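You operate a simulated robot arm through the tools that you are given. There is no shell and no other tool. Be economical: measure what you need, move in short steps, check, and stop when the job is done.

Carry out the task below with a simulated robot arm. There is one attempt and no reset: what you move stays moved.

## Task
Label the plain teal box PHOTOS and put it in the drawer marked BOXES.
Fine: choose the word with NEXT, print one label, stick it on the lid; shut the drawer. Where these are worked on the way, their far stop is far enough and under half their travel is too little: cabinet drawer marked boxes.

The check looks at the end state, three seconds after you hand in, the way a careful person would. Anything else that was tipped, shoved, dropped, spilled or broken makes it a failure. A push-on lid holds only when it is set on centred and level and pressed home; a screw cap is set on level and turned clockwise until tight.

## Robot
A 6-joint arm with a two-finger parallel gripper, fixed in place. Base frame: the origin is at the foot of the arm, x ahead of it, y to its left, z up. Lengths are in mm, angles in degrees, forces in N, time in s.
With the tool pointing down near the work surface it reaches from about 180 to 760 mm from the base axis. Its first joint turns from -166.0 to 166.0 degrees. Payload 3.91 kg.
The TCP is the grasp point between the finger pads, 30 mm short of the fingertips. In the tool frame z runs along the fingers and y along their closing line. The gripper opens to 110 mm. The fingers are 20 mm wide and 10 mm thick; the gripper's body (48 by 112 mm) begins 55 mm behind the TCP.
Orientation is told as [roll, pitch, yaw] about the base's x, y, z axes, in that order, counted from this pose: with the fingers straight down and closing along the base's y, the tool's x points along the base's -x, its y along +y and its z along -z.

## Interface
- The arm moves only by the tool nudge_tool. Its argument "series" is a list of rows, each a list of 7 numbers: the shift along the base's x, y, z in mm, then the turn, a rotation vector about the base's x, y, z in degrees, then the gripper command, from -1 (shut) to 1 (fully open), values between in proportion. In form: [[tx, ty, tz, ax, ay, az, claw], ...]. A call has 1 to 10 rows; each row is the pose to reach, as a shift and turn from the pose commanded when the call began. Each row takes 0.2 s and may step no farther than 50 mm and 8.6 degrees from the row before; otherwise, or with a gripper value out of range, the whole call is refused. Where a pose cannot be reached the arm comes as near as it can. A force on the tool above 50 N (or 10 N above the force at the start of the call, whichever is more), or a blocked arm, ends the call early, and 0.2 s more pass. Each finger travels about 45 mm/s and halts on what it meets, pressing with about 21 N; the grip force reading is that of the motor and also rises with nothing between the fingers. The clock runs only during rows and for 0.2 s after the last one: add rows that repeat a pose to give the fingers time. The reply holds the time, the measured pose of the TCP, the force on the tool along the base axes, the opening and the grip force, in the units named above and with some noise, with the torque about the TCP (base axes, N m) and any sound that the robot's microphone picked up.
- Cameras (640 x 400 px; columns grow to the right, rows downward): "scene" is fixed at [400.2, 647.4, 1547.4]; the picture's right is [-0.98, -0.20, 0.00], its down [-0.17, 0.86, -0.48] and it looks along [0.09, -0.47, -0.88] (base axes); focal length 323 px, centre (320, 200). "wrist" rides on the gripper at [71, 22, -107] in the tool frame; the picture's right is [-0.29, 0.96, 0.00], its down [-0.76, -0.23, -0.61] and it looks along [-0.58, -0.18, 0.79] (tool axes); focal length 243 px, centre (320, 200). There is no depth. A picture from a camera that has moved, and an enlarged one, comes with that camera's place and axes in the base frame and with its lens.
- capture(camera): a new picture of that camera. It takes no simulated time.
- move_column(by): slides the trunk up (or, below 0, down) by that many mm; the arm rides with it, the base frame stays. It gives what a move gives, with no picture.
- enlarge(camera, box): a new picture of the part [left, top, right, bottom] of that camera's present view, enlarged. It takes no simulated time.
- job_done(): hands the job in; it is judged then, once.

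Work in short steps. Places have to be worked out from the pictures, the camera data and where the tool is seen: move nearer, look again, correct. Check each grasp and each placing, and mend what went wrong. You have 120 turns and 84 pictures in all, those below and enlarged ones among them. Open the gripper and draw the arm clear of the work before you hand the job in, unless the task says otherwise; then end with one line.

The tools are called as name(argument=value, ...) on one line, values as JSON. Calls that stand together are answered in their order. nudge_tool: Moves the arm, as the interface text tells. Its arguments: {"type":"object","properties":{"series":{"type":"array","items":{"type":"array","items":{"type":"number"}}}},"required":["series"]} The other tools are called the same way: move_column (by) slides the trunk up or down; capture (camera) takes a picture; enlarge (camera, box) takes an enlarged picture of a part of a camera's view; job_done () hands the job in.

At the start:

```text
time: 0.0
position: [277.8, 307.0, 1083.8]
tool_rot: [0.0, -0.1, -0.1]
wrist_force: [1.4, 0.2, 0.6]
torque: [-0.02, 0.01, -0.03]
width: 110.1
grip_force: 0.1
trunk travel left (down, up): [-525.0, 65.0]
```

scene: 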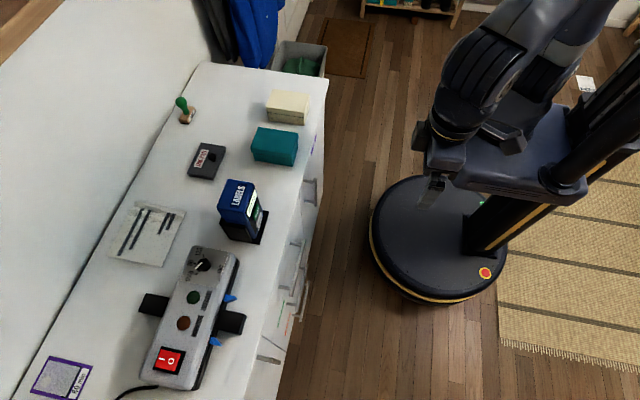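
wrist: 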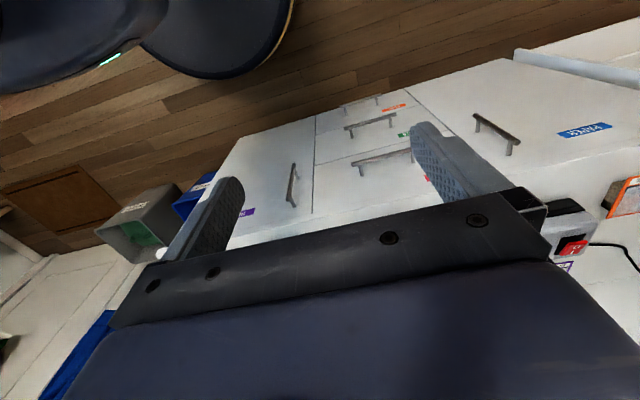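

I'll take a closer look at the counter and the cabinet front first.

enlarge(camera="scene", box=[160, 60, 340, 260])

enlarge(camera="scene", box=[90, 180, 330, 400])

enlarge(camera="wrist", box=[200, 60, 640, 280])

```text
2.00 times, centred on (250, 160) of scene
camera zoom: at [400.2, 647.4, 1547.4], right [-0.98, -0.2, 0.0], down [-0.17, 0.86, -0.48], along [0.09, -0.47, -0.88], focal length 647 px, centre (460, 280)
```

zoom: 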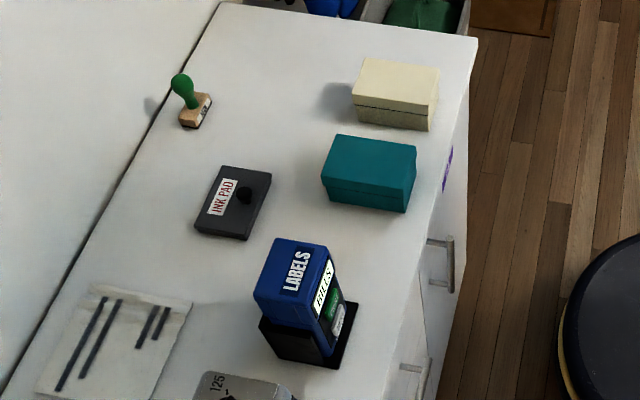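

```text
1.82 times, centred on (210, 290) of scene
camera zoom: at [400.2, 647.4, 1547.4], right [-0.98, -0.2, 0.0], down [-0.17, 0.86, -0.48], along [0.09, -0.47, -0.88], focal length 588 px, centre (520, 36)
```

zoom: 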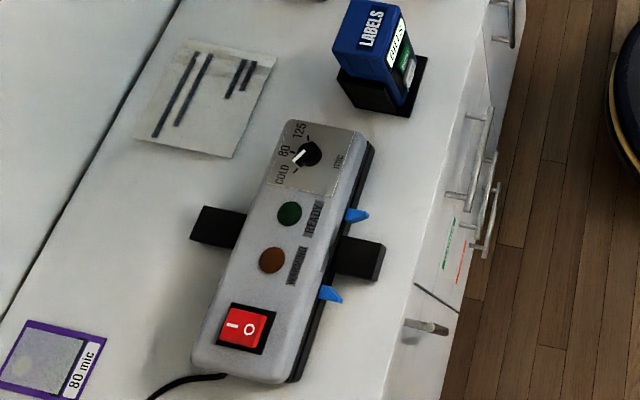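

```text
1.45 times, centred on (420, 170) of wrist
camera zoom: at [207.4, 328.9, 1190.2], right [0.29, 0.96, 0.0], down [0.76, -0.23, 0.61], along [0.58, -0.18, -0.79], focal length 353 px, centre (174, 244)
```

zoom: 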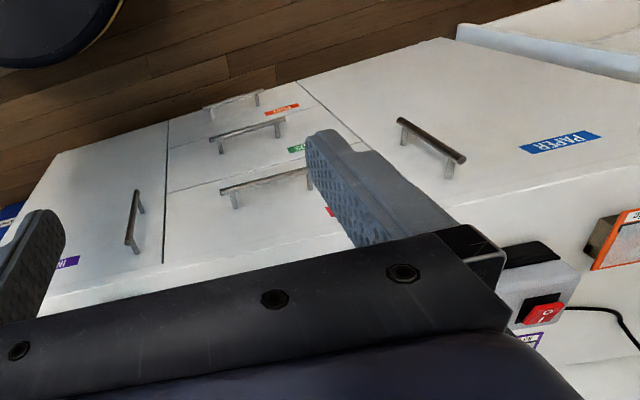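

The cabinet fronts face the robot, with three drawers in the middle. I lower and shift the arm a bit so the wrist camera can read the drawer labels.

nudge_tool(series=[[-10, 30, -40, 0, 0, 0, 1], [-20, 60, -80, 0, 0, 0, 1], [-30, 90, -120, 0, 0, 0, 1], [-40, 100, -160, 0, 0, 0, 1]])

capture(camera="wrist")

```text
refused: row 1 steps farther than a row can; nothing moved
```

```text
78 pictures are left
camera wrist: at [207.4, 328.9, 1190.2], right [0.29, 0.96, 0.0], down [0.76, -0.23, 0.61], along [0.58, -0.18, -0.79], focal length 243 px, centre (320, 200)
```

wrist: 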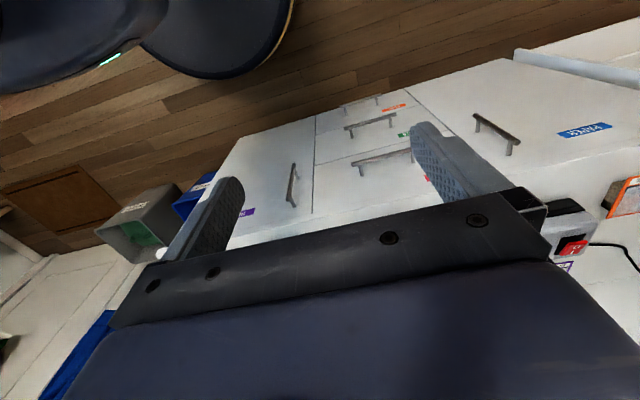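

The step was too long (the limit is on the norm), so I repeat it with smaller rows.

nudge_tool(series=[[-8, 20, -35, 0, 0, 0, 1], [-16, 40, -70, 0, 0, 0, 1], [-24, 60, -105, 0, 0, 0, 1], [-32, 80, -140, 0, 0, 0, 1], [-40, 100, -175, 0, 0, 0, 1]])

capture(camera="wrist")

```text
time: 1.2
position: [238.0, 406.4, 906.3]
tool_rot: [0.1, 0.0, 0.0]
wrist_force: [-0.4, -0.8, 0.4]
torque: [0.02, 0.05, 0.04]
width: 110.0
grip_force: 0.0
trunk travel left (down, up): [-525.0, 65.0]
```

```text
77 pictures are left
camera wrist: at [167.2, 429.9, 1012.5], right [0.29, 0.96, 0.0], down [0.76, -0.23, 0.61], along [0.58, -0.18, -0.79], focal length 243 px, centre (320, 200)
```

wrist: 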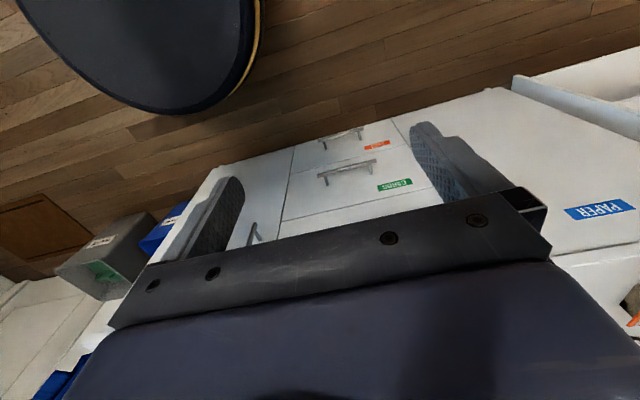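

Green is CARDS. I tilt the tool toward the cabinet to see the top drawer's red label.

nudge_tool(series=[[-10, 0, 0, 0, -8, 0, 1], [-20, 0, 0, 0, -16, 0, 1], [-30, 0, 0, 0, -24, 0, 1], [-40, 0, 0, 0, -32, 0, 1]])

capture(camera="wrist")

```text
time: 2.2
position: [198.8, 406.8, 907.0]
tool_rot: [0.0, -32.1, -0.1]
wrist_force: [-0.3, 0.4, 0.6]
torque: [-0.04, 0.01, 0.0]
width: 109.7
grip_force: 0.1
trunk travel left (down, up): [-525.0, 65.0]
```

```text
76 pictures are left
camera wrist: at [80.9, 429.5, 960.2], right [0.25, 0.96, 0.15], down [0.32, -0.23, 0.92], along [0.91, -0.18, -0.36], focal length 243 px, centre (320, 200)
```

wrist: 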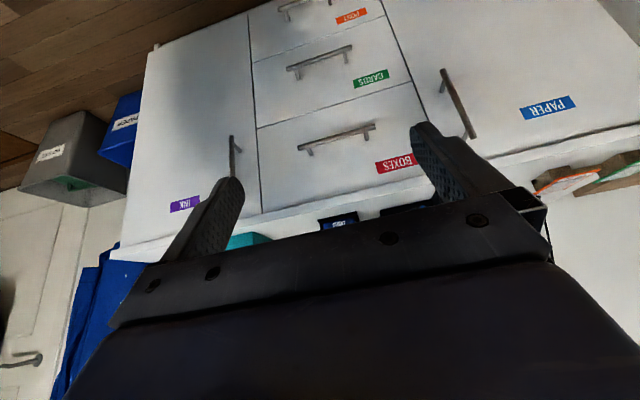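

Red reads BOXES and is the top drawer (handle near x≈520, y≈390, z≈650). Next I look at the labeler up close: raise first, then go forward.

nudge_tool(series=[[0, 0, 45, 0, 0, 0, 1], [5, -5, 90, 0, 0, 0, 1], [45, -15, 110, 0, 0, 0, 1], [85, -25, 110, 0, 0, 0, 1], [125, -35, 110, 0, 0, 0, 1], [165, -45, 110, 0, 0, 0, 1], [205, -50, 110, 0, 0, 0, 1], [240, -50, 110, 0, 0, 0, 1]])

capture(camera="wrist")

```text
time: 4.0
position: [440.6, 356.3, 1018.1]
tool_rot: [0.0, -32.0, -0.1]
wrist_force: [0.4, -0.1, 0.4]
torque: [0.03, 0.0, 0.01]
width: 110.0
grip_force: 0.1
trunk travel left (down, up): [-525.0, 65.0]
```

```text
75 pictures are left
camera wrist: at [322.9, 379.1, 1070.8], right [0.25, 0.96, 0.15], down [0.32, -0.23, 0.92], along [0.91, -0.18, -0.36], focal length 243 px, centre (320, 200)
```

wrist: 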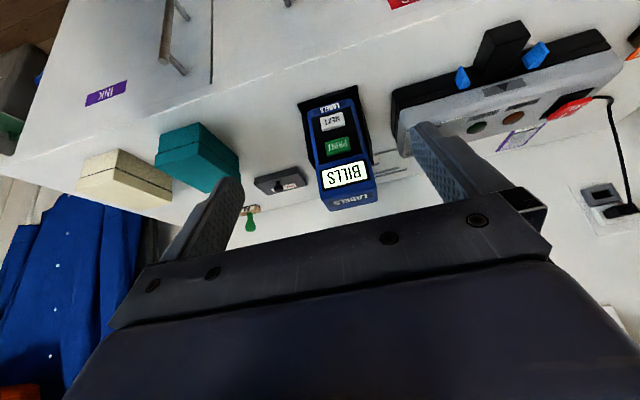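

enlarge(camera="wrist", box=[240, 70, 440, 220])

enlarge(camera="wrist", box=[60, 90, 280, 230])

enlarge(camera="scene", box=[200, 90, 340, 250])

```text
2.67 times, centred on (340, 145) of wrist
camera zoom: at [322.9, 379.1, 1070.8], right [0.25, 0.96, 0.15], down [0.32, -0.23, 0.92], along [0.91, -0.18, -0.36], focal length 647 px, centre (267, 347)
```

zoom: 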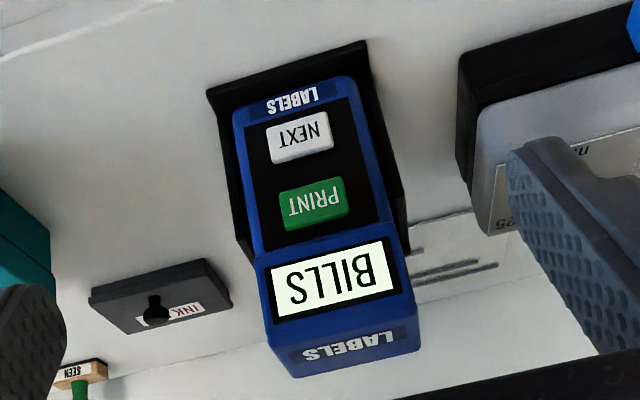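

```text
2.86 times, centred on (170, 160) of wrist
camera zoom: at [322.9, 379.1, 1070.8], right [0.25, 0.96, 0.15], down [0.32, -0.23, 0.92], along [0.91, -0.18, -0.36], focal length 693 px, centre (749, 314)
```

zoom: 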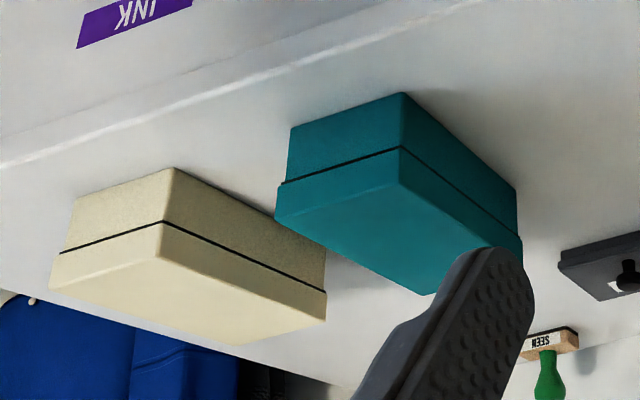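

```text
2.50 times, centred on (270, 170) of scene
camera zoom: at [400.2, 647.4, 1547.4], right [-0.98, -0.2, 0.0], down [-0.17, 0.86, -0.48], along [0.09, -0.47, -0.88], focal length 808 px, centre (445, 275)
```

zoom: 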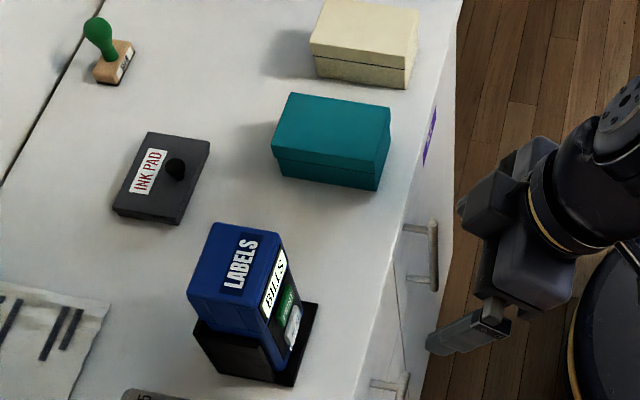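

Display shows BILLS; NEXT is at about (603,358,848), PRINT at (603,358,889), and the front face is close to vertical. I shut the gripper and tilt to about -60° in front of the NEXT button for a closer check.

nudge_tool(series=[[0, 0, -20, 0, -8, 0, 0], [10, 0, -40, 0, -15, 0, -1], [20, 0, -60, 0, -22, 0, -1], [25, 1, -80, 0, -28, 0, -1], [30, 2, -105, 0, -28, 0, -1], [30, 2, -130, 0, -28, 0, -1], [30, 2, -130, 0, -28, 0, -1]])

capture(camera="wrist")

enlarge(camera="scene", box=[200, 150, 320, 250])

```text
time: 5.6
position: [468.5, 357.1, 889.3]
tool_rot: [-0.1, -60.0, 0.0]
wrist_force: [-1.1, 0.0, -0.9]
torque: [0.01, 0.01, 0.02]
width: 0.2
grip_force: 20.5
trunk travel left (down, up): [-525.0, 65.0]
```

```text
71 pictures are left
camera wrist: at [340.7, 379.5, 879.1], right [0.14, 0.96, 0.25], down [-0.15, -0.23, 0.96], along [0.98, -0.18, 0.11], focal length 243 px, centre (320, 200)
```

wrist: 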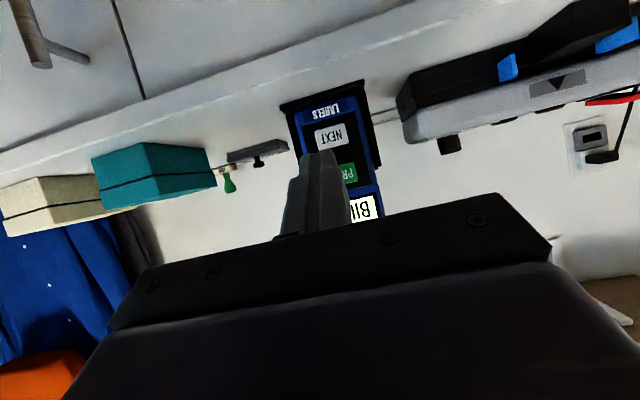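

```text
4.00 times, centred on (260, 200) of scene
camera zoom: at [400.2, 647.4, 1547.4], right [-0.98, -0.2, 0.0], down [-0.17, 0.86, -0.48], along [0.09, -0.47, -0.88], focal length 1293 px, centre (560, 200)
```

zoom: 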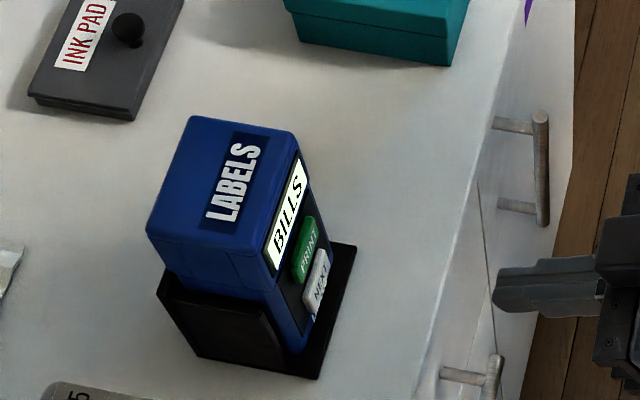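

NEXT is confirmed at about (604,357,846). I approach it and press in small steps.

nudge_tool(series=[[20, 0, -35, 0, 0, 0, -1], [50, 0, -35, 0, 0, 0, -1], [80, 0, -35, 0, 0, 0, -1], [90, 0, -35, 0, 0, 0, -1], [95, 0, -35, 0, 0, 0, -1], [95, 0, -35, 0, 0, 0, -1]])

enlarge(camera="scene", box=[200, 150, 320, 250])

```text
time: 7.0
position: [563.9, 357.5, 854.3]
tool_rot: [0.0, -60.0, 0.0]
wrist_force: [0.6, 1.3, 0.0]
torque: [-0.04, -0.01, 0.03]
width: 0.0
grip_force: 20.3
trunk travel left (down, up): [-525.0, 65.0]
```

```text
4.00 times, centred on (260, 200) of scene
camera zoom: at [400.2, 647.4, 1547.4], right [-0.98, -0.2, 0.0], down [-0.17, 0.86, -0.48], along [0.09, -0.47, -0.88], focal length 1293 px, centre (560, 200)
```

zoom: 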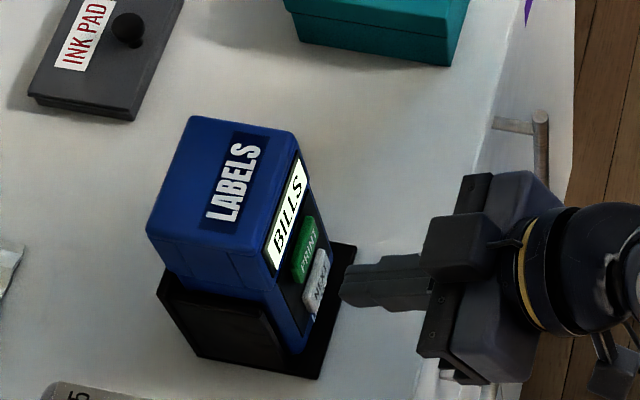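

The tip is just in front of NEXT. I press in and then come back.

nudge_tool(series=[[4, 0, 0, 0, 0, 0, -1], [8, 0, 0, 0, 0, 0, -1], [11, 0, 0, 0, 0, 0, -1], [14, 0, 0, 0, 0, 0, -1], [16, 0, 0, 0, 0, 0, -1]])

enlarge(camera="scene", box=[200, 150, 320, 250])

```text
time: 8.2
position: [577.8, 358.9, 853.7]
tool_rot: [-0.2, -59.9, 0.1]
wrist_force: [-6.0, 1.4, -0.5]
torque: [0.06, 0.09, 0.05]
width: 0.0
grip_force: 21.3
trunk travel left (down, up): [-525.0, 65.0]
heard: click
```

```text
4.00 times, centred on (260, 200) of scene
camera zoom: at [400.2, 647.4, 1547.4], right [-0.98, -0.2, 0.0], down [-0.17, 0.86, -0.48], along [0.09, -0.47, -0.88], focal length 1293 px, centre (560, 200)
```

zoom: 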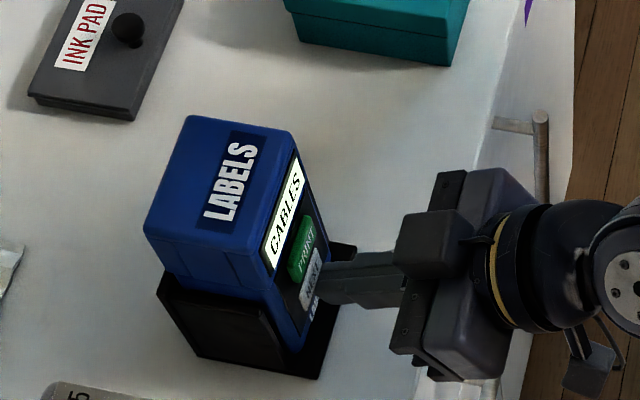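

Click, and the display moved to CABLES. I retract and press once more.

nudge_tool(series=[[-6, 0, 0, 0, 0, 0, -1], [-14, 0, 0, 0, 0, 0, -1], [-14, 0, 0, 0, 0, 0, -1], [-6, 0, 0, 0, 0, 0, -1], [-2, 0, 0, 0, 0, 0, -1], [0, 0, 0, 0, 0, 0, -1], [-6, 0, 0, 0, 0, 0, -1], [-14, 0, 0, 0, 0, 0, -1]])

enlarge(camera="scene", box=[200, 150, 320, 250])

```text
time: 10.0
position: [564.9, 359.3, 854.5]
tool_rot: [0.0, -60.0, 0.0]
wrist_force: [0.1, -0.3, -0.4]
torque: [-0.01, 0.0, -0.01]
width: 0.1
grip_force: 21.0
trunk travel left (down, up): [-525.0, 65.0]
heard: click
```

```text
4.00 times, centred on (260, 200) of scene
camera zoom: at [400.2, 647.4, 1547.4], right [-0.98, -0.2, 0.0], down [-0.17, 0.86, -0.48], along [0.09, -0.47, -0.88], focal length 1293 px, centre (560, 200)
```

zoom: 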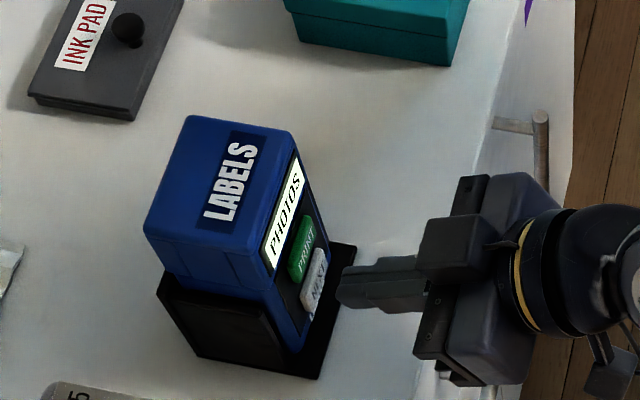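

The display now shows PHOTOS. I rise to PRINT (about 42 mm higher) and approach it carefully.

nudge_tool(series=[[-15, 0, 20, 0, 0, 0, -1], [-15, -1, 42, 0, 0, 0, -1], [0, -1, 42, 0, 0, 0, -1], [4, -1, 42, 0, 0, 0, -1]])

enlarge(camera="scene", box=[200, 150, 320, 250])

capture(camera="wrist")

```text
time: 11.0
position: [569.8, 356.8, 896.0]
tool_rot: [0.0, -60.0, 0.0]
wrist_force: [-0.1, -0.3, -0.2]
torque: [0.02, -0.01, -0.01]
width: 0.0
grip_force: 20.5
trunk travel left (down, up): [-525.0, 65.0]
```

```text
4.00 times, centred on (260, 200) of scene
camera zoom: at [400.2, 647.4, 1547.4], right [-0.98, -0.2, 0.0], down [-0.17, 0.86, -0.48], along [0.09, -0.47, -0.88], focal length 1293 px, centre (560, 200)
```

zoom: 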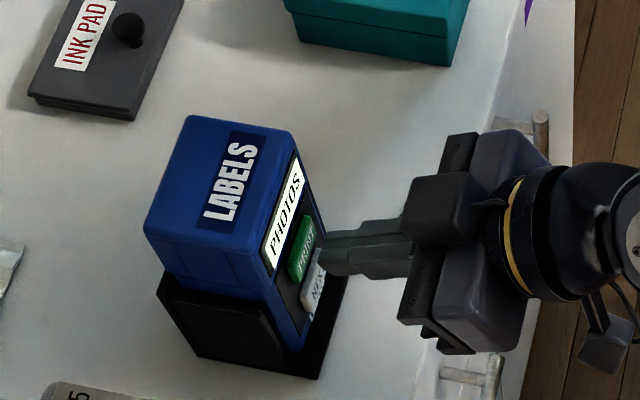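

```text
65 pictures are left
camera wrist: at [441.2, 380.0, 887.4], right [0.15, 0.96, 0.25], down [-0.15, -0.23, 0.96], along [0.98, -0.18, 0.11], focal length 243 px, centre (320, 200)
```

wrist: 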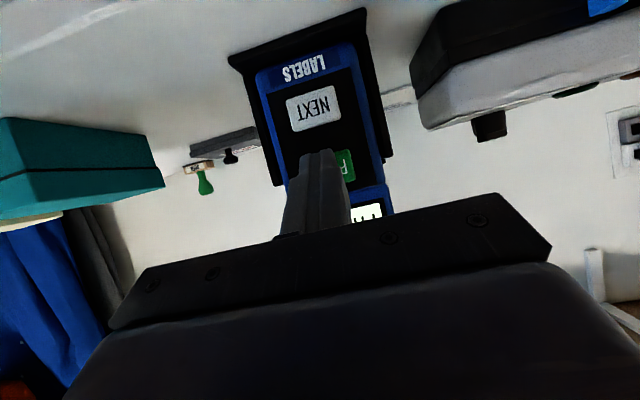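

The tip is aimed at PRINT. I press just until it clicks and then retract.

nudge_tool(series=[[3, 0, 0, 0, 0, 0, -1], [6, 0, 0, 0, 0, 0, -1], [8, 0, 0, 0, 0, 0, -1], [10, 0, 0, 0, 0, 0, -1]])

enlarge(camera="scene", box=[200, 150, 320, 250])

```text
time: 12.0
position: [578.3, 356.9, 896.0]
tool_rot: [0.0, -59.9, 0.1]
wrist_force: [-6.3, 1.3, -1.1]
torque: [0.04, 0.06, 0.02]
width: 0.0
grip_force: 21.0
trunk travel left (down, up): [-525.0, 65.0]
heard: click
```

```text
4.00 times, centred on (260, 200) of scene
camera zoom: at [400.2, 647.4, 1547.4], right [-0.98, -0.2, 0.0], down [-0.17, 0.86, -0.48], along [0.09, -0.47, -0.88], focal length 1293 px, centre (560, 200)
```

zoom: 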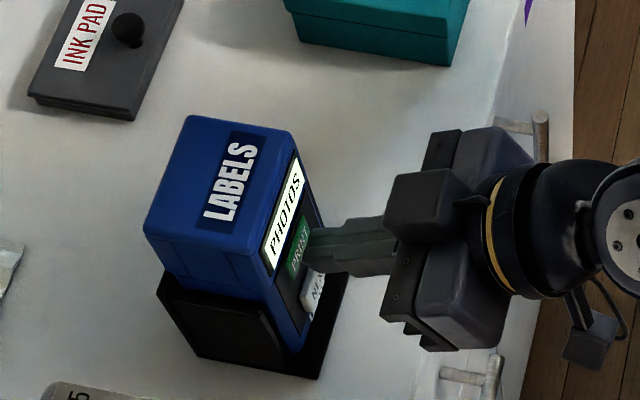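

Clicked. I draw back and look for the label.

nudge_tool(series=[[-15, 0, 0, 0, 0, 0, -1], [-45, 0, 10, 0, 0, 0, -1], [-85, 0, 10, 0, 0, 0, -1], [-105, 0, 10, 0, 0, 0, -1]])

enlarge(camera="wrist", box=[240, 60, 440, 200])

enlarge(camera="scene", box=[200, 150, 320, 250])

```text
time: 13.0
position: [473.8, 356.5, 905.0]
tool_rot: [0.1, -60.0, 0.0]
wrist_force: [0.4, -0.5, 0.0]
torque: [-0.02, 0.01, 0.01]
width: 0.3
grip_force: 21.0
trunk travel left (down, up): [-525.0, 65.0]
```

```text
2.86 times, centred on (340, 130) of wrist
camera zoom: at [345.3, 379.3, 897.1], right [0.14, 0.96, 0.25], down [-0.15, -0.23, 0.96], along [0.98, -0.18, 0.11], focal length 693 px, centre (263, 400)
```

zoom: 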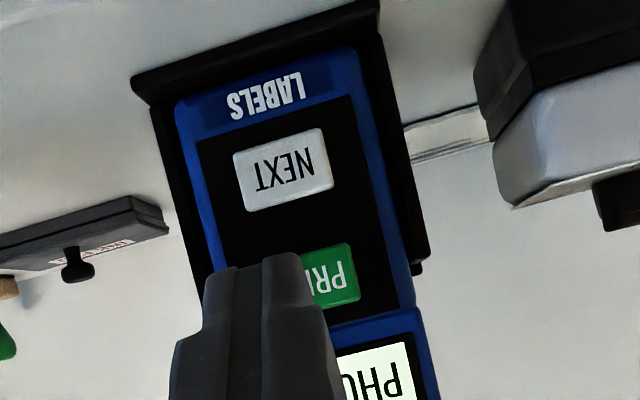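

```text
4.00 times, centred on (260, 200) of scene
camera zoom: at [400.2, 647.4, 1547.4], right [-0.98, -0.2, 0.0], down [-0.17, 0.86, -0.48], along [0.09, -0.47, -0.88], focal length 1293 px, centre (560, 200)
```

zoom: 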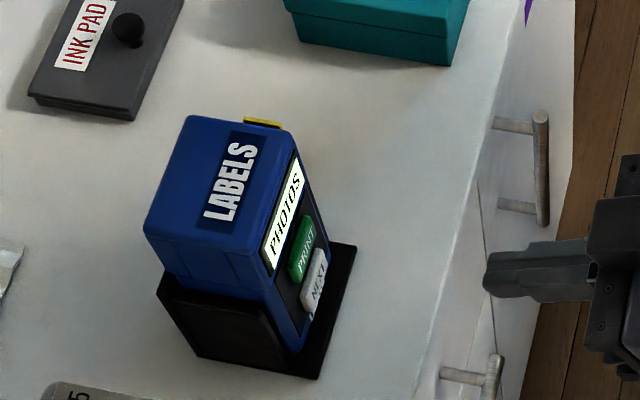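

A yellow label tab appears on the far (-y) side of the labeler head. I go round to look at it from that side.

nudge_tool(series=[[-10, -25, 20, -1.43, 4.5, 5.7, -1], [-10, -50, 40, -2.87, 9, 11.4, -1], [0, -75, 55, -4.3, 13.5, 17.1, -1], [10, -100, 62, -5.7, 18, 22.8, -1], [30, -125, 62, -7.2, 22.6, 28.6, -1], [56, -147, 62, -8.6, 27.1, 34.3, -1]])

capture(camera="wrist")

```text
time: 14.4
position: [514.6, 215.6, 963.2]
tool_rot: [-4.6, -33.6, 30.5]
wrist_force: [-1.3, 1.3, 0.4]
torque: [-0.07, -0.08, -0.07]
width: 0.3
grip_force: 21.4
out of reach, approached as far as the arm can: row 5, 6
trunk travel left (down, up): [-525.0, 65.0]
```

```text
61 pictures are left
camera wrist: at [398.5, 182.6, 1010.7], right [-0.24, 0.97, 0.1], down [0.34, -0.01, 0.94], along [0.91, 0.26, -0.33], focal length 243 px, centre (320, 200)
```

wrist: 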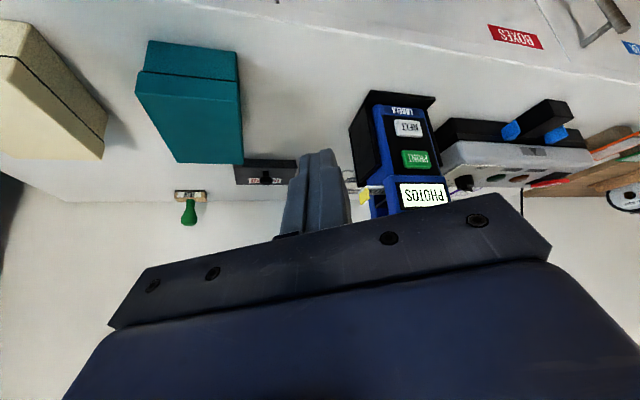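

enlarge(camera="wrist", box=[320, 80, 460, 220])

enlarge(camera="scene", box=[215, 160, 285, 210])

```text
2.86 times, centred on (390, 150) of wrist
camera zoom: at [398.5, 182.6, 1010.7], right [-0.24, 0.97, 0.1], down [0.34, -0.01, 0.94], along [0.91, 0.26, -0.33], focal length 693 px, centre (120, 343)
```

zoom: 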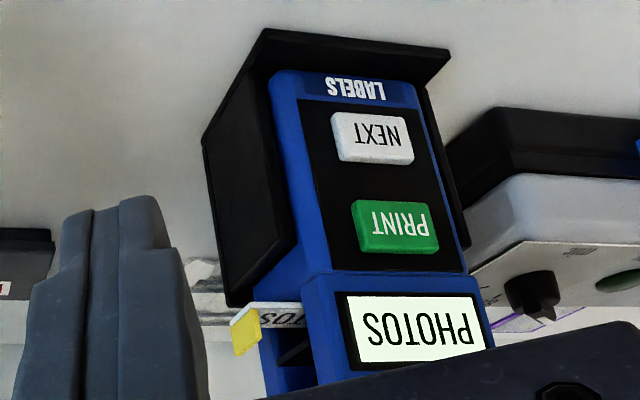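

```text
8.00 times, centred on (250, 185) of scene
camera zoom: at [400.2, 647.4, 1547.4], right [-0.98, -0.2, 0.0], down [-0.17, 0.86, -0.48], along [0.09, -0.47, -0.88], focal length 2586 px, centre (880, 320)
```

zoom: 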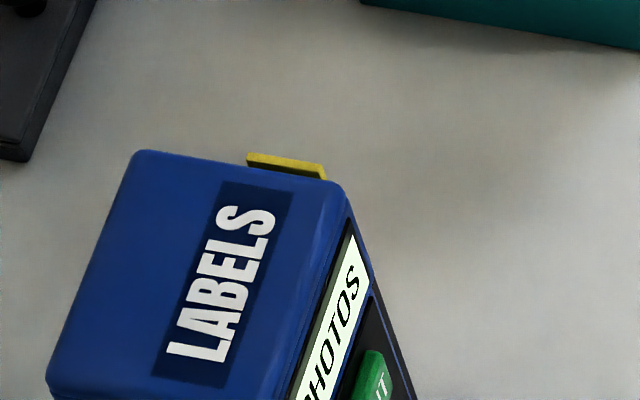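

The printed label sticks out of the side with a vertical yellow tab at about (640,300,918), beside the head wall at y≈322. I go back to a frontal view to measure the gap for the fingers.

nudge_tool(series=[[-20, 0, 0, 1.43, -4.5, -5.7, -1], [-40, 15, 0, 2.87, -9, -11.4, -1], [-60, 30, -10, 4.3, -13.5, -17.1, -1], [-60, 40, -20, 5.7, -18, -22.8, -1], [-60, 50, -37, 7.2, -22.6, -28.6, -1], [-60, 54, -37, 8.6, -27.1, -34.3, -1]])

capture(camera="wrist")

```text
time: 15.8
position: [451.4, 271.3, 925.9]
tool_rot: [0.0, -61.3, -7.6]
wrist_force: [0.5, 0.2, 0.2]
torque: [0.0, 0.02, 0.04]
width: 0.0
grip_force: 21.0
out of reach, approached as far as the arm can: row 1, 2
trunk travel left (down, up): [-525.0, 65.0]
```

```text
58 pictures are left
camera wrist: at [327.6, 310.8, 913.7], right [0.26, 0.93, 0.26], down [-0.2, -0.21, 0.96], along [0.94, -0.3, 0.13], focal length 243 px, centre (320, 200)
```

wrist: 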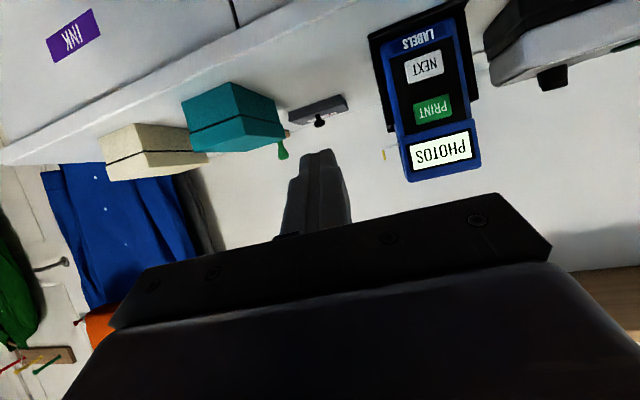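

enlarge(camera="wrist", box=[360, 120, 440, 190])

```text
5.71 times, centred on (400, 155) of wrist
camera zoom: at [327.6, 310.8, 913.7], right [0.26, 0.93, 0.26], down [-0.2, -0.21, 0.96], along [0.94, -0.3, 0.13], focal length 1386 px, centre (-137, 457)
```

zoom: 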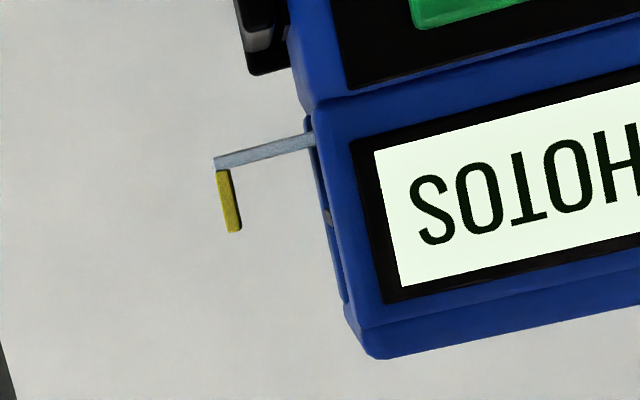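

The label strip lies at z≈911, its tab stands at y≈306, z 913–926, and the wall is at y≈323, so a barely opened gripper (9 mm) pointing straight down can straddle the tab. I move to vertical above it.

nudge_tool(series=[[0, 0, 40, 0.51, 7.65, 0.86, -0.836], [10, 5, 80, 1.02, 15.3, 1.72, -0.836], [20, 10, 114, 1.53, 22.9, 2.57, -0.836], [40, 15, 114, 2.04, 30.6, 3.43, -0.836], [80, 20, 114, 2.54, 38.2, 4.29, -0.836], [120, 25, 114, 3.05, 45.9, 5.15, -0.836], [150, 30, 114, 3.56, 53.5, 6.0, -0.836], [186, 35, 114, 4.07, 61.2, 6.86, -0.836], [186, 35, 94, 4.07, 61.2, 6.86, -0.836], [186, 35, 84, 4.07, 61.2, 6.86, -0.836]])

enlarge(camera="scene", box=[215, 150, 285, 200])

capture(camera="wrist")

```text
time: 18.0
position: [639.3, 303.8, 1010.6]
tool_rot: [0.1, 0.0, 0.0]
wrist_force: [-0.2, 0.0, 0.5]
torque: [-0.03, -0.04, 0.01]
width: 9.1
grip_force: 0.0
trunk travel left (down, up): [-525.0, 65.0]
```

```text
8.00 times, centred on (250, 175) of scene
camera zoom: at [400.2, 647.4, 1547.4], right [-0.98, -0.2, 0.0], down [-0.17, 0.86, -0.48], along [0.09, -0.47, -0.88], focal length 2586 px, centre (880, 400)
```

zoom: 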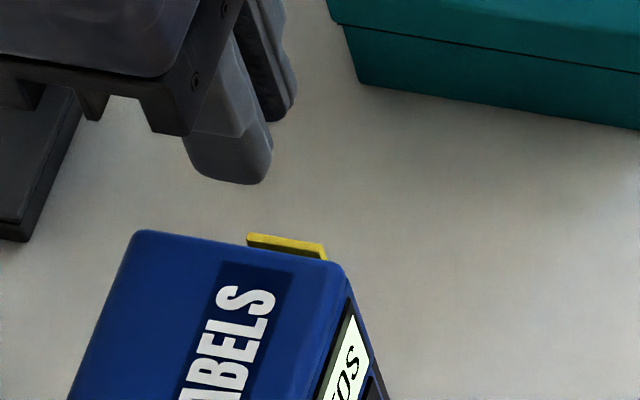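

```text
55 pictures are left
camera wrist: at [568.4, 326.7, 1116.8], right [0.29, 0.96, 0.0], down [0.76, -0.23, 0.61], along [0.58, -0.17, -0.8], focal length 243 px, centre (320, 200)
```

wrist: 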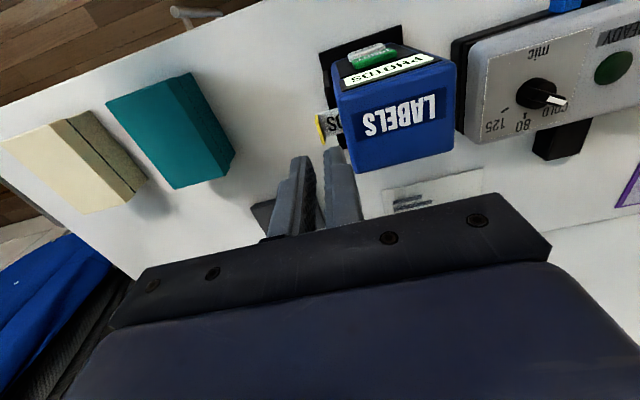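

enlarge(camera="wrist", box=[270, 80, 380, 200])

```text
3.33 times, centred on (325, 140) of wrist
camera zoom: at [568.4, 326.7, 1116.8], right [0.29, 0.96, 0.0], down [0.76, -0.23, 0.61], along [0.58, -0.17, -0.8], focal length 809 px, centre (303, 400)
```

zoom: 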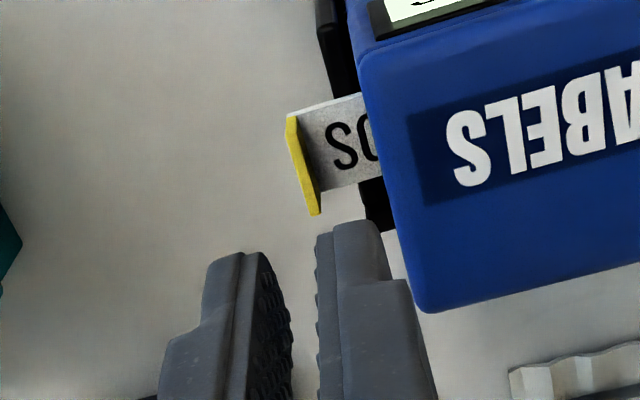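

The view gives the tab at x 627–651, y 306.5, and the wall at y≈325.5. I set the opening to about 6.5 mm, shift y by +3 and descend slowly.

nudge_tool(series=[[0, 3, 0, 0, 0, 0, -0.882], [0, 3, -15, 0, 0, 0, -0.882], [0, 3, -30, 0, 0, 0, -0.882], [0, 3, -38, 0, 0, 0, -0.882], [0, 3, -44, 0, 0, 0, -0.882], [0, 3, -44, 0, 0, 0, -0.882]])

enlarge(camera="wrist", box=[270, 80, 380, 200])

enlarge(camera="scene", box=[215, 150, 285, 200])

```text
time: 19.4
position: [639.1, 306.6, 966.9]
tool_rot: [0.1, 0.1, 0.0]
wrist_force: [0.9, -0.4, 0.3]
torque: [-0.01, 0.01, -0.03]
width: 6.5
grip_force: 0.0
trunk travel left (down, up): [-525.0, 65.0]
```

```text
3.33 times, centred on (325, 140) of wrist
camera zoom: at [567.7, 330.2, 1073.1], right [0.29, 0.96, 0.0], down [0.76, -0.23, 0.61], along [0.58, -0.17, -0.8], focal length 809 px, centre (303, 400)
```

zoom: 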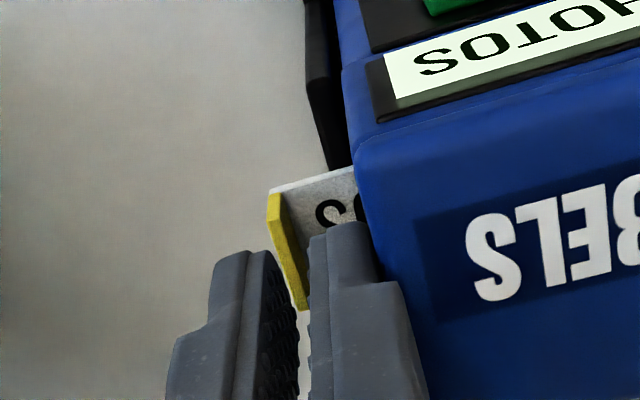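

```text
8.00 times, centred on (250, 175) of scene
camera zoom: at [400.2, 647.4, 1547.4], right [-0.98, -0.2, 0.0], down [-0.17, 0.86, -0.48], along [0.09, -0.47, -0.88], focal length 2586 px, centre (880, 400)
```

zoom: 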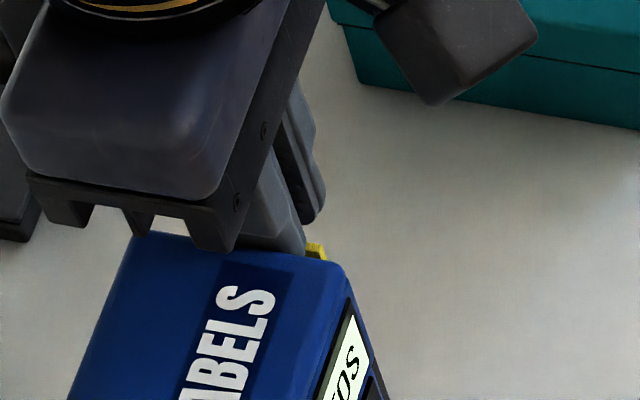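

The tab is centred between the fingers. I continue down about 20 mm and close gently.

nudge_tool(series=[[0, 0, -7, 0, 0, 0, -0.882], [0, 0, -14, 0, 0, 0, -0.882], [0, 0, -20, 0, 0, 0, -0.882], [0, 0, -20, 0, 0, 0, -0.882]])

enlarge(camera="wrist", box=[270, 80, 380, 200])

```text
time: 20.3
position: [641.4, 309.7, 959.4]
tool_rot: [0.8, -1.0, 0.2]
wrist_force: [-4.3, -3.2, 18.0]
torque: [0.29, 0.18, 0.09]
width: 4.5
grip_force: 0.1
trunk travel left (down, up): [-525.0, 65.0]
stopped in row 4: the force on the tool passed its limit at 52 N (the readings are from after the stop); the commanded pose is now the measured one
```

```text
3.33 times, centred on (325, 140) of wrist
camera zoom: at [567.1, 330.4, 1063.8], right [0.29, 0.96, 0.02], down [0.75, -0.24, 0.62], along [0.6, -0.17, -0.79], focal length 809 px, centre (303, 400)
```

zoom: 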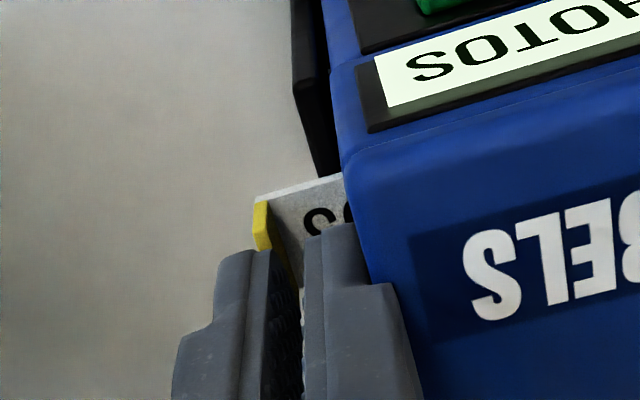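

Something blocked at 52 N around z=959. I back up, straighten and look.

nudge_tool(series=[[0, 0, 6, -0.4, 0.5, -0.1, -0.882], [-2, -3, 12, -0.8, 1, -0.2, -0.882], [-2, -3, 12, -0.8, 1, -0.2, -0.882]])

capture(camera="scene")

enlarge(camera="wrist", box=[250, 40, 450, 220])

```text
time: 21.1
position: [640.1, 305.9, 965.1]
tool_rot: [-0.3, 0.3, -0.3]
wrist_force: [0.7, 0.2, 0.4]
torque: [-0.04, -0.01, 0.02]
width: 6.7
grip_force: 0.0
trunk travel left (down, up): [-525.0, 65.0]
```

```text
50 pictures are left
```

scene: 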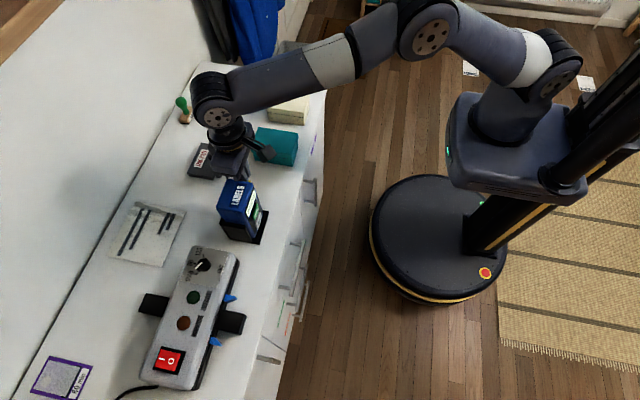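

```text
2.22 times, centred on (350, 130) of wrist
camera zoom: at [568.6, 329.6, 1072.1], right [0.29, 0.96, -0.01], down [0.76, -0.23, 0.61], along [0.58, -0.18, -0.8], focal length 539 px, centre (253, 356)
```

zoom: 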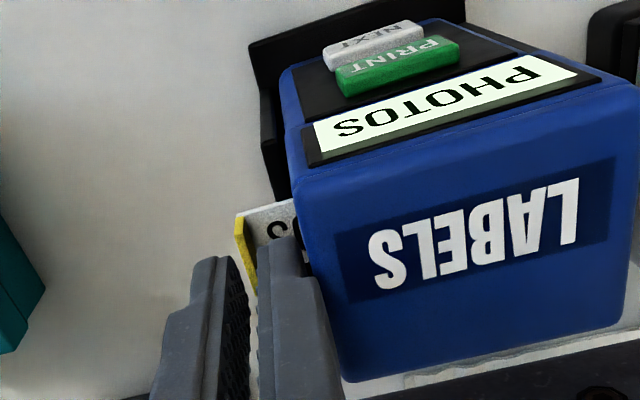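

The shoulder of the inner finger (thicker, ~25 mm up) seems to have hit the head's top edge. I raise and roll the tool 12° so that the fingers lean away from the wall, then re-check.

nudge_tool(series=[[0, -4, 12, 6, 0, 0.3, -0.836], [0, -10, 12, 12.3, -0.3, 0.3, -0.836], [0, -10, 10, 12.3, -0.3, 0.3, -0.836], [0, -10, 10, 12.3, -0.3, 0.3, -0.836]])

enlarge(camera="wrist", box=[270, 80, 380, 200])

```text
time: 22.1
position: [637.9, 295.7, 975.8]
tool_rot: [12.1, -0.1, 0.2]
wrist_force: [0.4, -0.2, -0.2]
torque: [-0.01, 0.02, 0.0]
width: 8.9
grip_force: 0.1
trunk travel left (down, up): [-525.0, 65.0]
```

```text
3.33 times, centred on (325, 140) of wrist
camera zoom: at [568.0, 295.3, 1084.7], right [0.29, 0.94, 0.2], down [0.76, -0.35, 0.55], along [0.58, 0.0, -0.81], focal length 809 px, centre (303, 400)
```

zoom: 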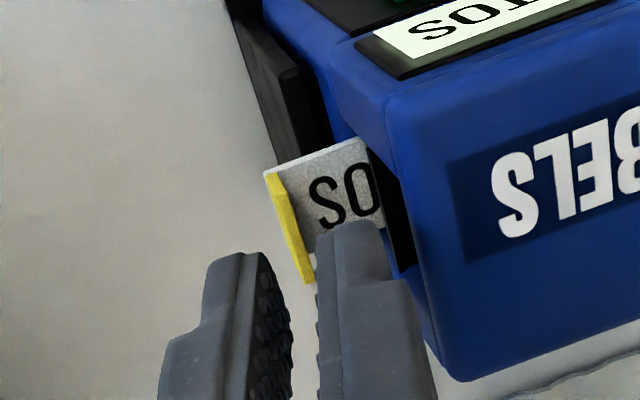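

The tab measures at y≈305.7, x 627–652. I descend along the tool axis onto it.

nudge_tool(series=[[1, -1.5, 0, 0, 0, 0, -0.836], [1, 0.5, -10, 0, 0, 0, -0.836], [1, 2.6, -20, 0, 0, 0, -0.836], [1, 3.7, -25, 0, 0, 0, -0.836], [1, 4.5, -29, 0, 0, 0, -0.836], [1, 4.5, -29, 0, 0, 0, -0.836]])

enlarge(camera="wrist", box=[270, 80, 380, 200])

```text
time: 23.5
position: [640.8, 300.6, 947.2]
tool_rot: [12.0, 0.1, 0.2]
wrist_force: [0.2, -1.6, 0.6]
torque: [-0.07, 0.02, 0.01]
width: 9.5
grip_force: 0.6
trunk travel left (down, up): [-525.0, 65.0]
```

```text
3.33 times, centred on (325, 140) of wrist
camera zoom: at [569.5, 300.8, 1055.8], right [0.29, 0.94, 0.2], down [0.76, -0.35, 0.55], along [0.58, -0.01, -0.81], focal length 809 px, centre (303, 400)
```

zoom: 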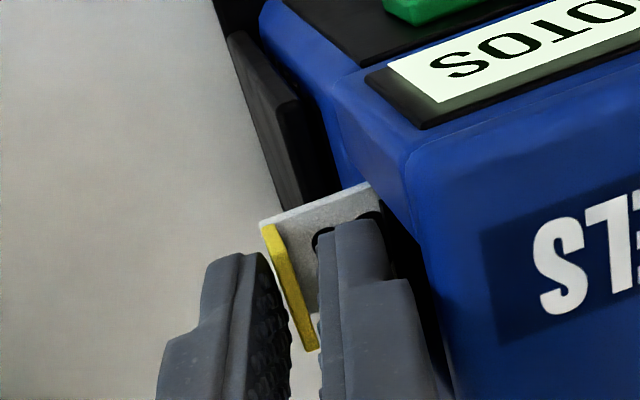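

The fingers straddle the tab with no load. I close.

nudge_tool(series=[[0, 0.3, -2, 0, 0, 0, -0.9], [0, 0.3, -2, 0, 0, 0, -1], [0, 0.3, -2, 0, 0, 0, -1], [0, 0.3, -2, 0, 0, 0, -1]])

enlarge(camera="wrist", box=[270, 80, 380, 200])

```text
time: 24.5
position: [640.3, 301.8, 945.1]
tool_rot: [12.0, 0.1, 0.3]
wrist_force: [0.7, -1.7, 2.0]
torque: [-0.24, -0.05, -0.01]
width: 2.8
grip_force: 20.8
trunk travel left (down, up): [-525.0, 65.0]
```

```text
3.33 times, centred on (325, 140) of wrist
camera zoom: at [569.1, 301.0, 1054.3], right [0.29, 0.94, 0.2], down [0.76, -0.35, 0.55], along [0.58, -0.01, -0.81], focal length 809 px, centre (303, 400)
```

zoom: 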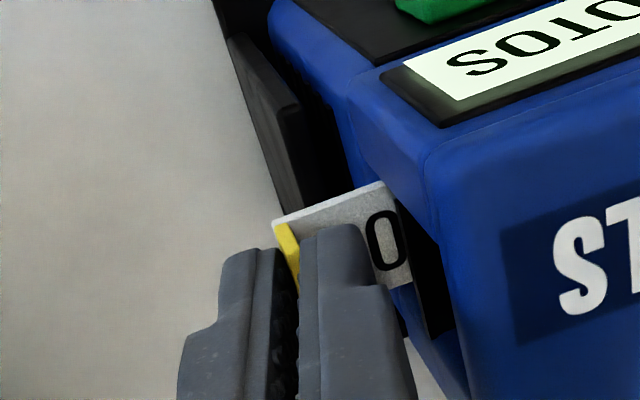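

Held (2.8 mm). I pull the label straight out along -y.

nudge_tool(series=[[0, -6, 0, 0, 0, 0, -1], [0, -14, 0, 0, 0, 0, -1], [0, -24, 0, 0, 0, 0, -1], [0, -36, 0, 0, 0, 0, -1], [0, -50, 0, 0, 0, 0, -1], [0, -65, 0, 0, 0, 0, -1], [0, -65, 0, 0, 0, 0, -1]])

enlarge(camera="wrist", box=[250, 40, 450, 220])

enlarge(camera="scene", box=[190, 110, 310, 210])

```text
time: 26.1
position: [639.8, 235.2, 945.8]
tool_rot: [12.0, -0.1, 0.1]
wrist_force: [0.3, -0.2, 0.6]
torque: [-0.02, -0.02, -0.02]
width: 1.3
grip_force: 21.5
trunk travel left (down, up): [-525.0, 65.0]
```

```text
2.22 times, centred on (350, 130) of wrist
camera zoom: at [568.8, 234.9, 1054.2], right [0.29, 0.94, 0.2], down [0.76, -0.35, 0.55], along [0.58, -0.01, -0.81], focal length 539 px, centre (253, 356)
```

zoom: 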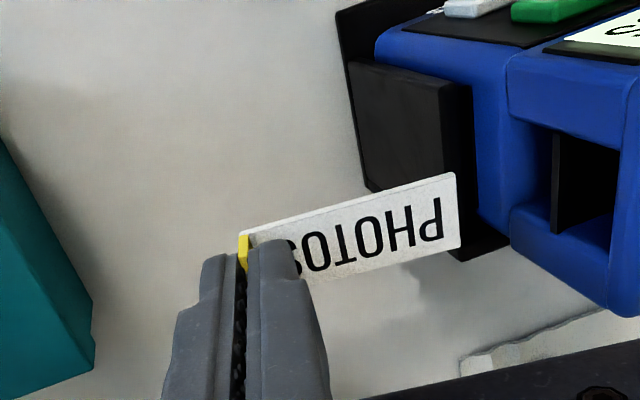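

```text
4.00 times, centred on (250, 160) of scene
camera zoom: at [400.2, 647.4, 1547.4], right [-0.98, -0.2, 0.0], down [-0.17, 0.86, -0.48], along [0.09, -0.47, -0.88], focal length 1293 px, centre (600, 360)
```

zoom: 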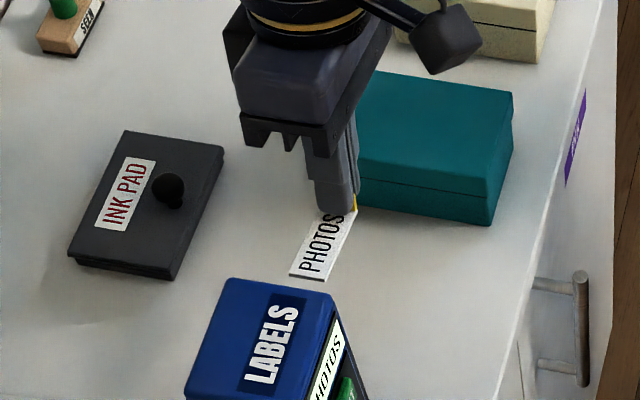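

The label is out and reads PHOTOS. I raise, level the tool and pull back a bit to measure the teal box.

nudge_tool(series=[[0, 0, 30, -4, 0, 0, -1], [-20, 0, 55, -8, 0, 0, -1], [-45, 5, 60, -12, 0, 0, -1], [-70, 10, 60, -12, 0, 0, -1], [-70, 10, 60, -12, 0, 0, -1]])

capture(camera="wrist")

enlarge(camera="scene", box=[210, 80, 330, 180])

```text
time: 27.3
position: [569.2, 247.1, 1006.1]
tool_rot: [0.1, 0.0, 0.2]
wrist_force: [0.0, 0.3, -0.2]
torque: [0.0, -0.02, -0.01]
width: 1.6
grip_force: 21.6
trunk travel left (down, up): [-525.0, 65.0]
```

```text
43 pictures are left
camera wrist: at [498.7, 269.9, 1112.0], right [0.29, 0.96, 0.0], down [0.76, -0.23, 0.61], along [0.58, -0.17, -0.79], focal length 243 px, centre (320, 200)
```

wrist: 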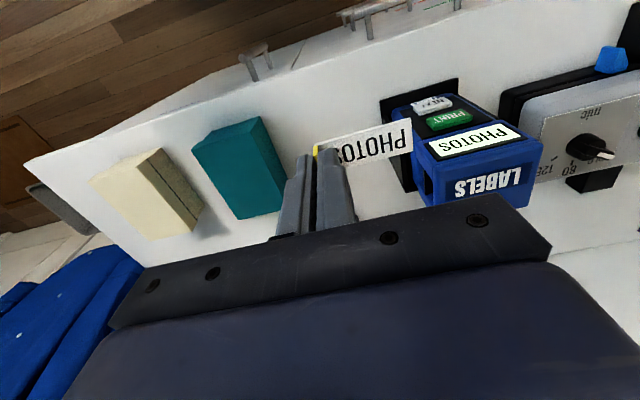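

```text
4.00 times, centred on (270, 130) of scene
camera zoom: at [400.2, 647.4, 1547.4], right [-0.98, -0.2, 0.0], down [-0.17, 0.86, -0.48], along [0.09, -0.47, -0.88], focal length 1293 px, centre (520, 480)
```

zoom: 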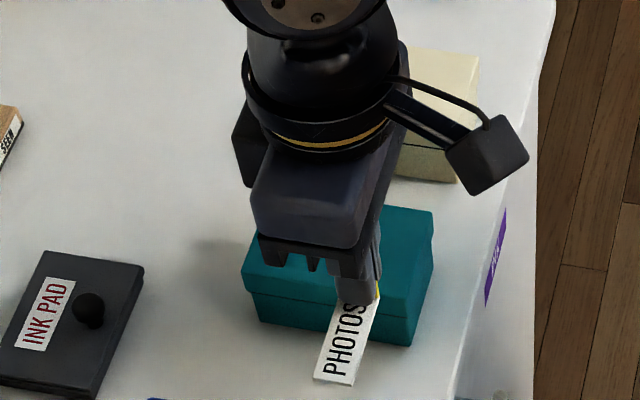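

enlarge(camera="wrist", box=[170, 100, 310, 230])

```text
3.08 times, centred on (240, 165) of wrist
camera zoom: at [498.7, 269.9, 1112.0], right [0.29, 0.96, 0.0], down [0.76, -0.23, 0.61], along [0.58, -0.17, -0.79], focal length 746 px, centre (566, 308)
```

zoom: 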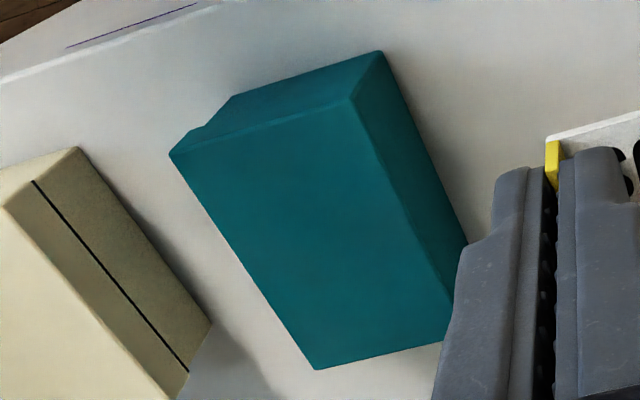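

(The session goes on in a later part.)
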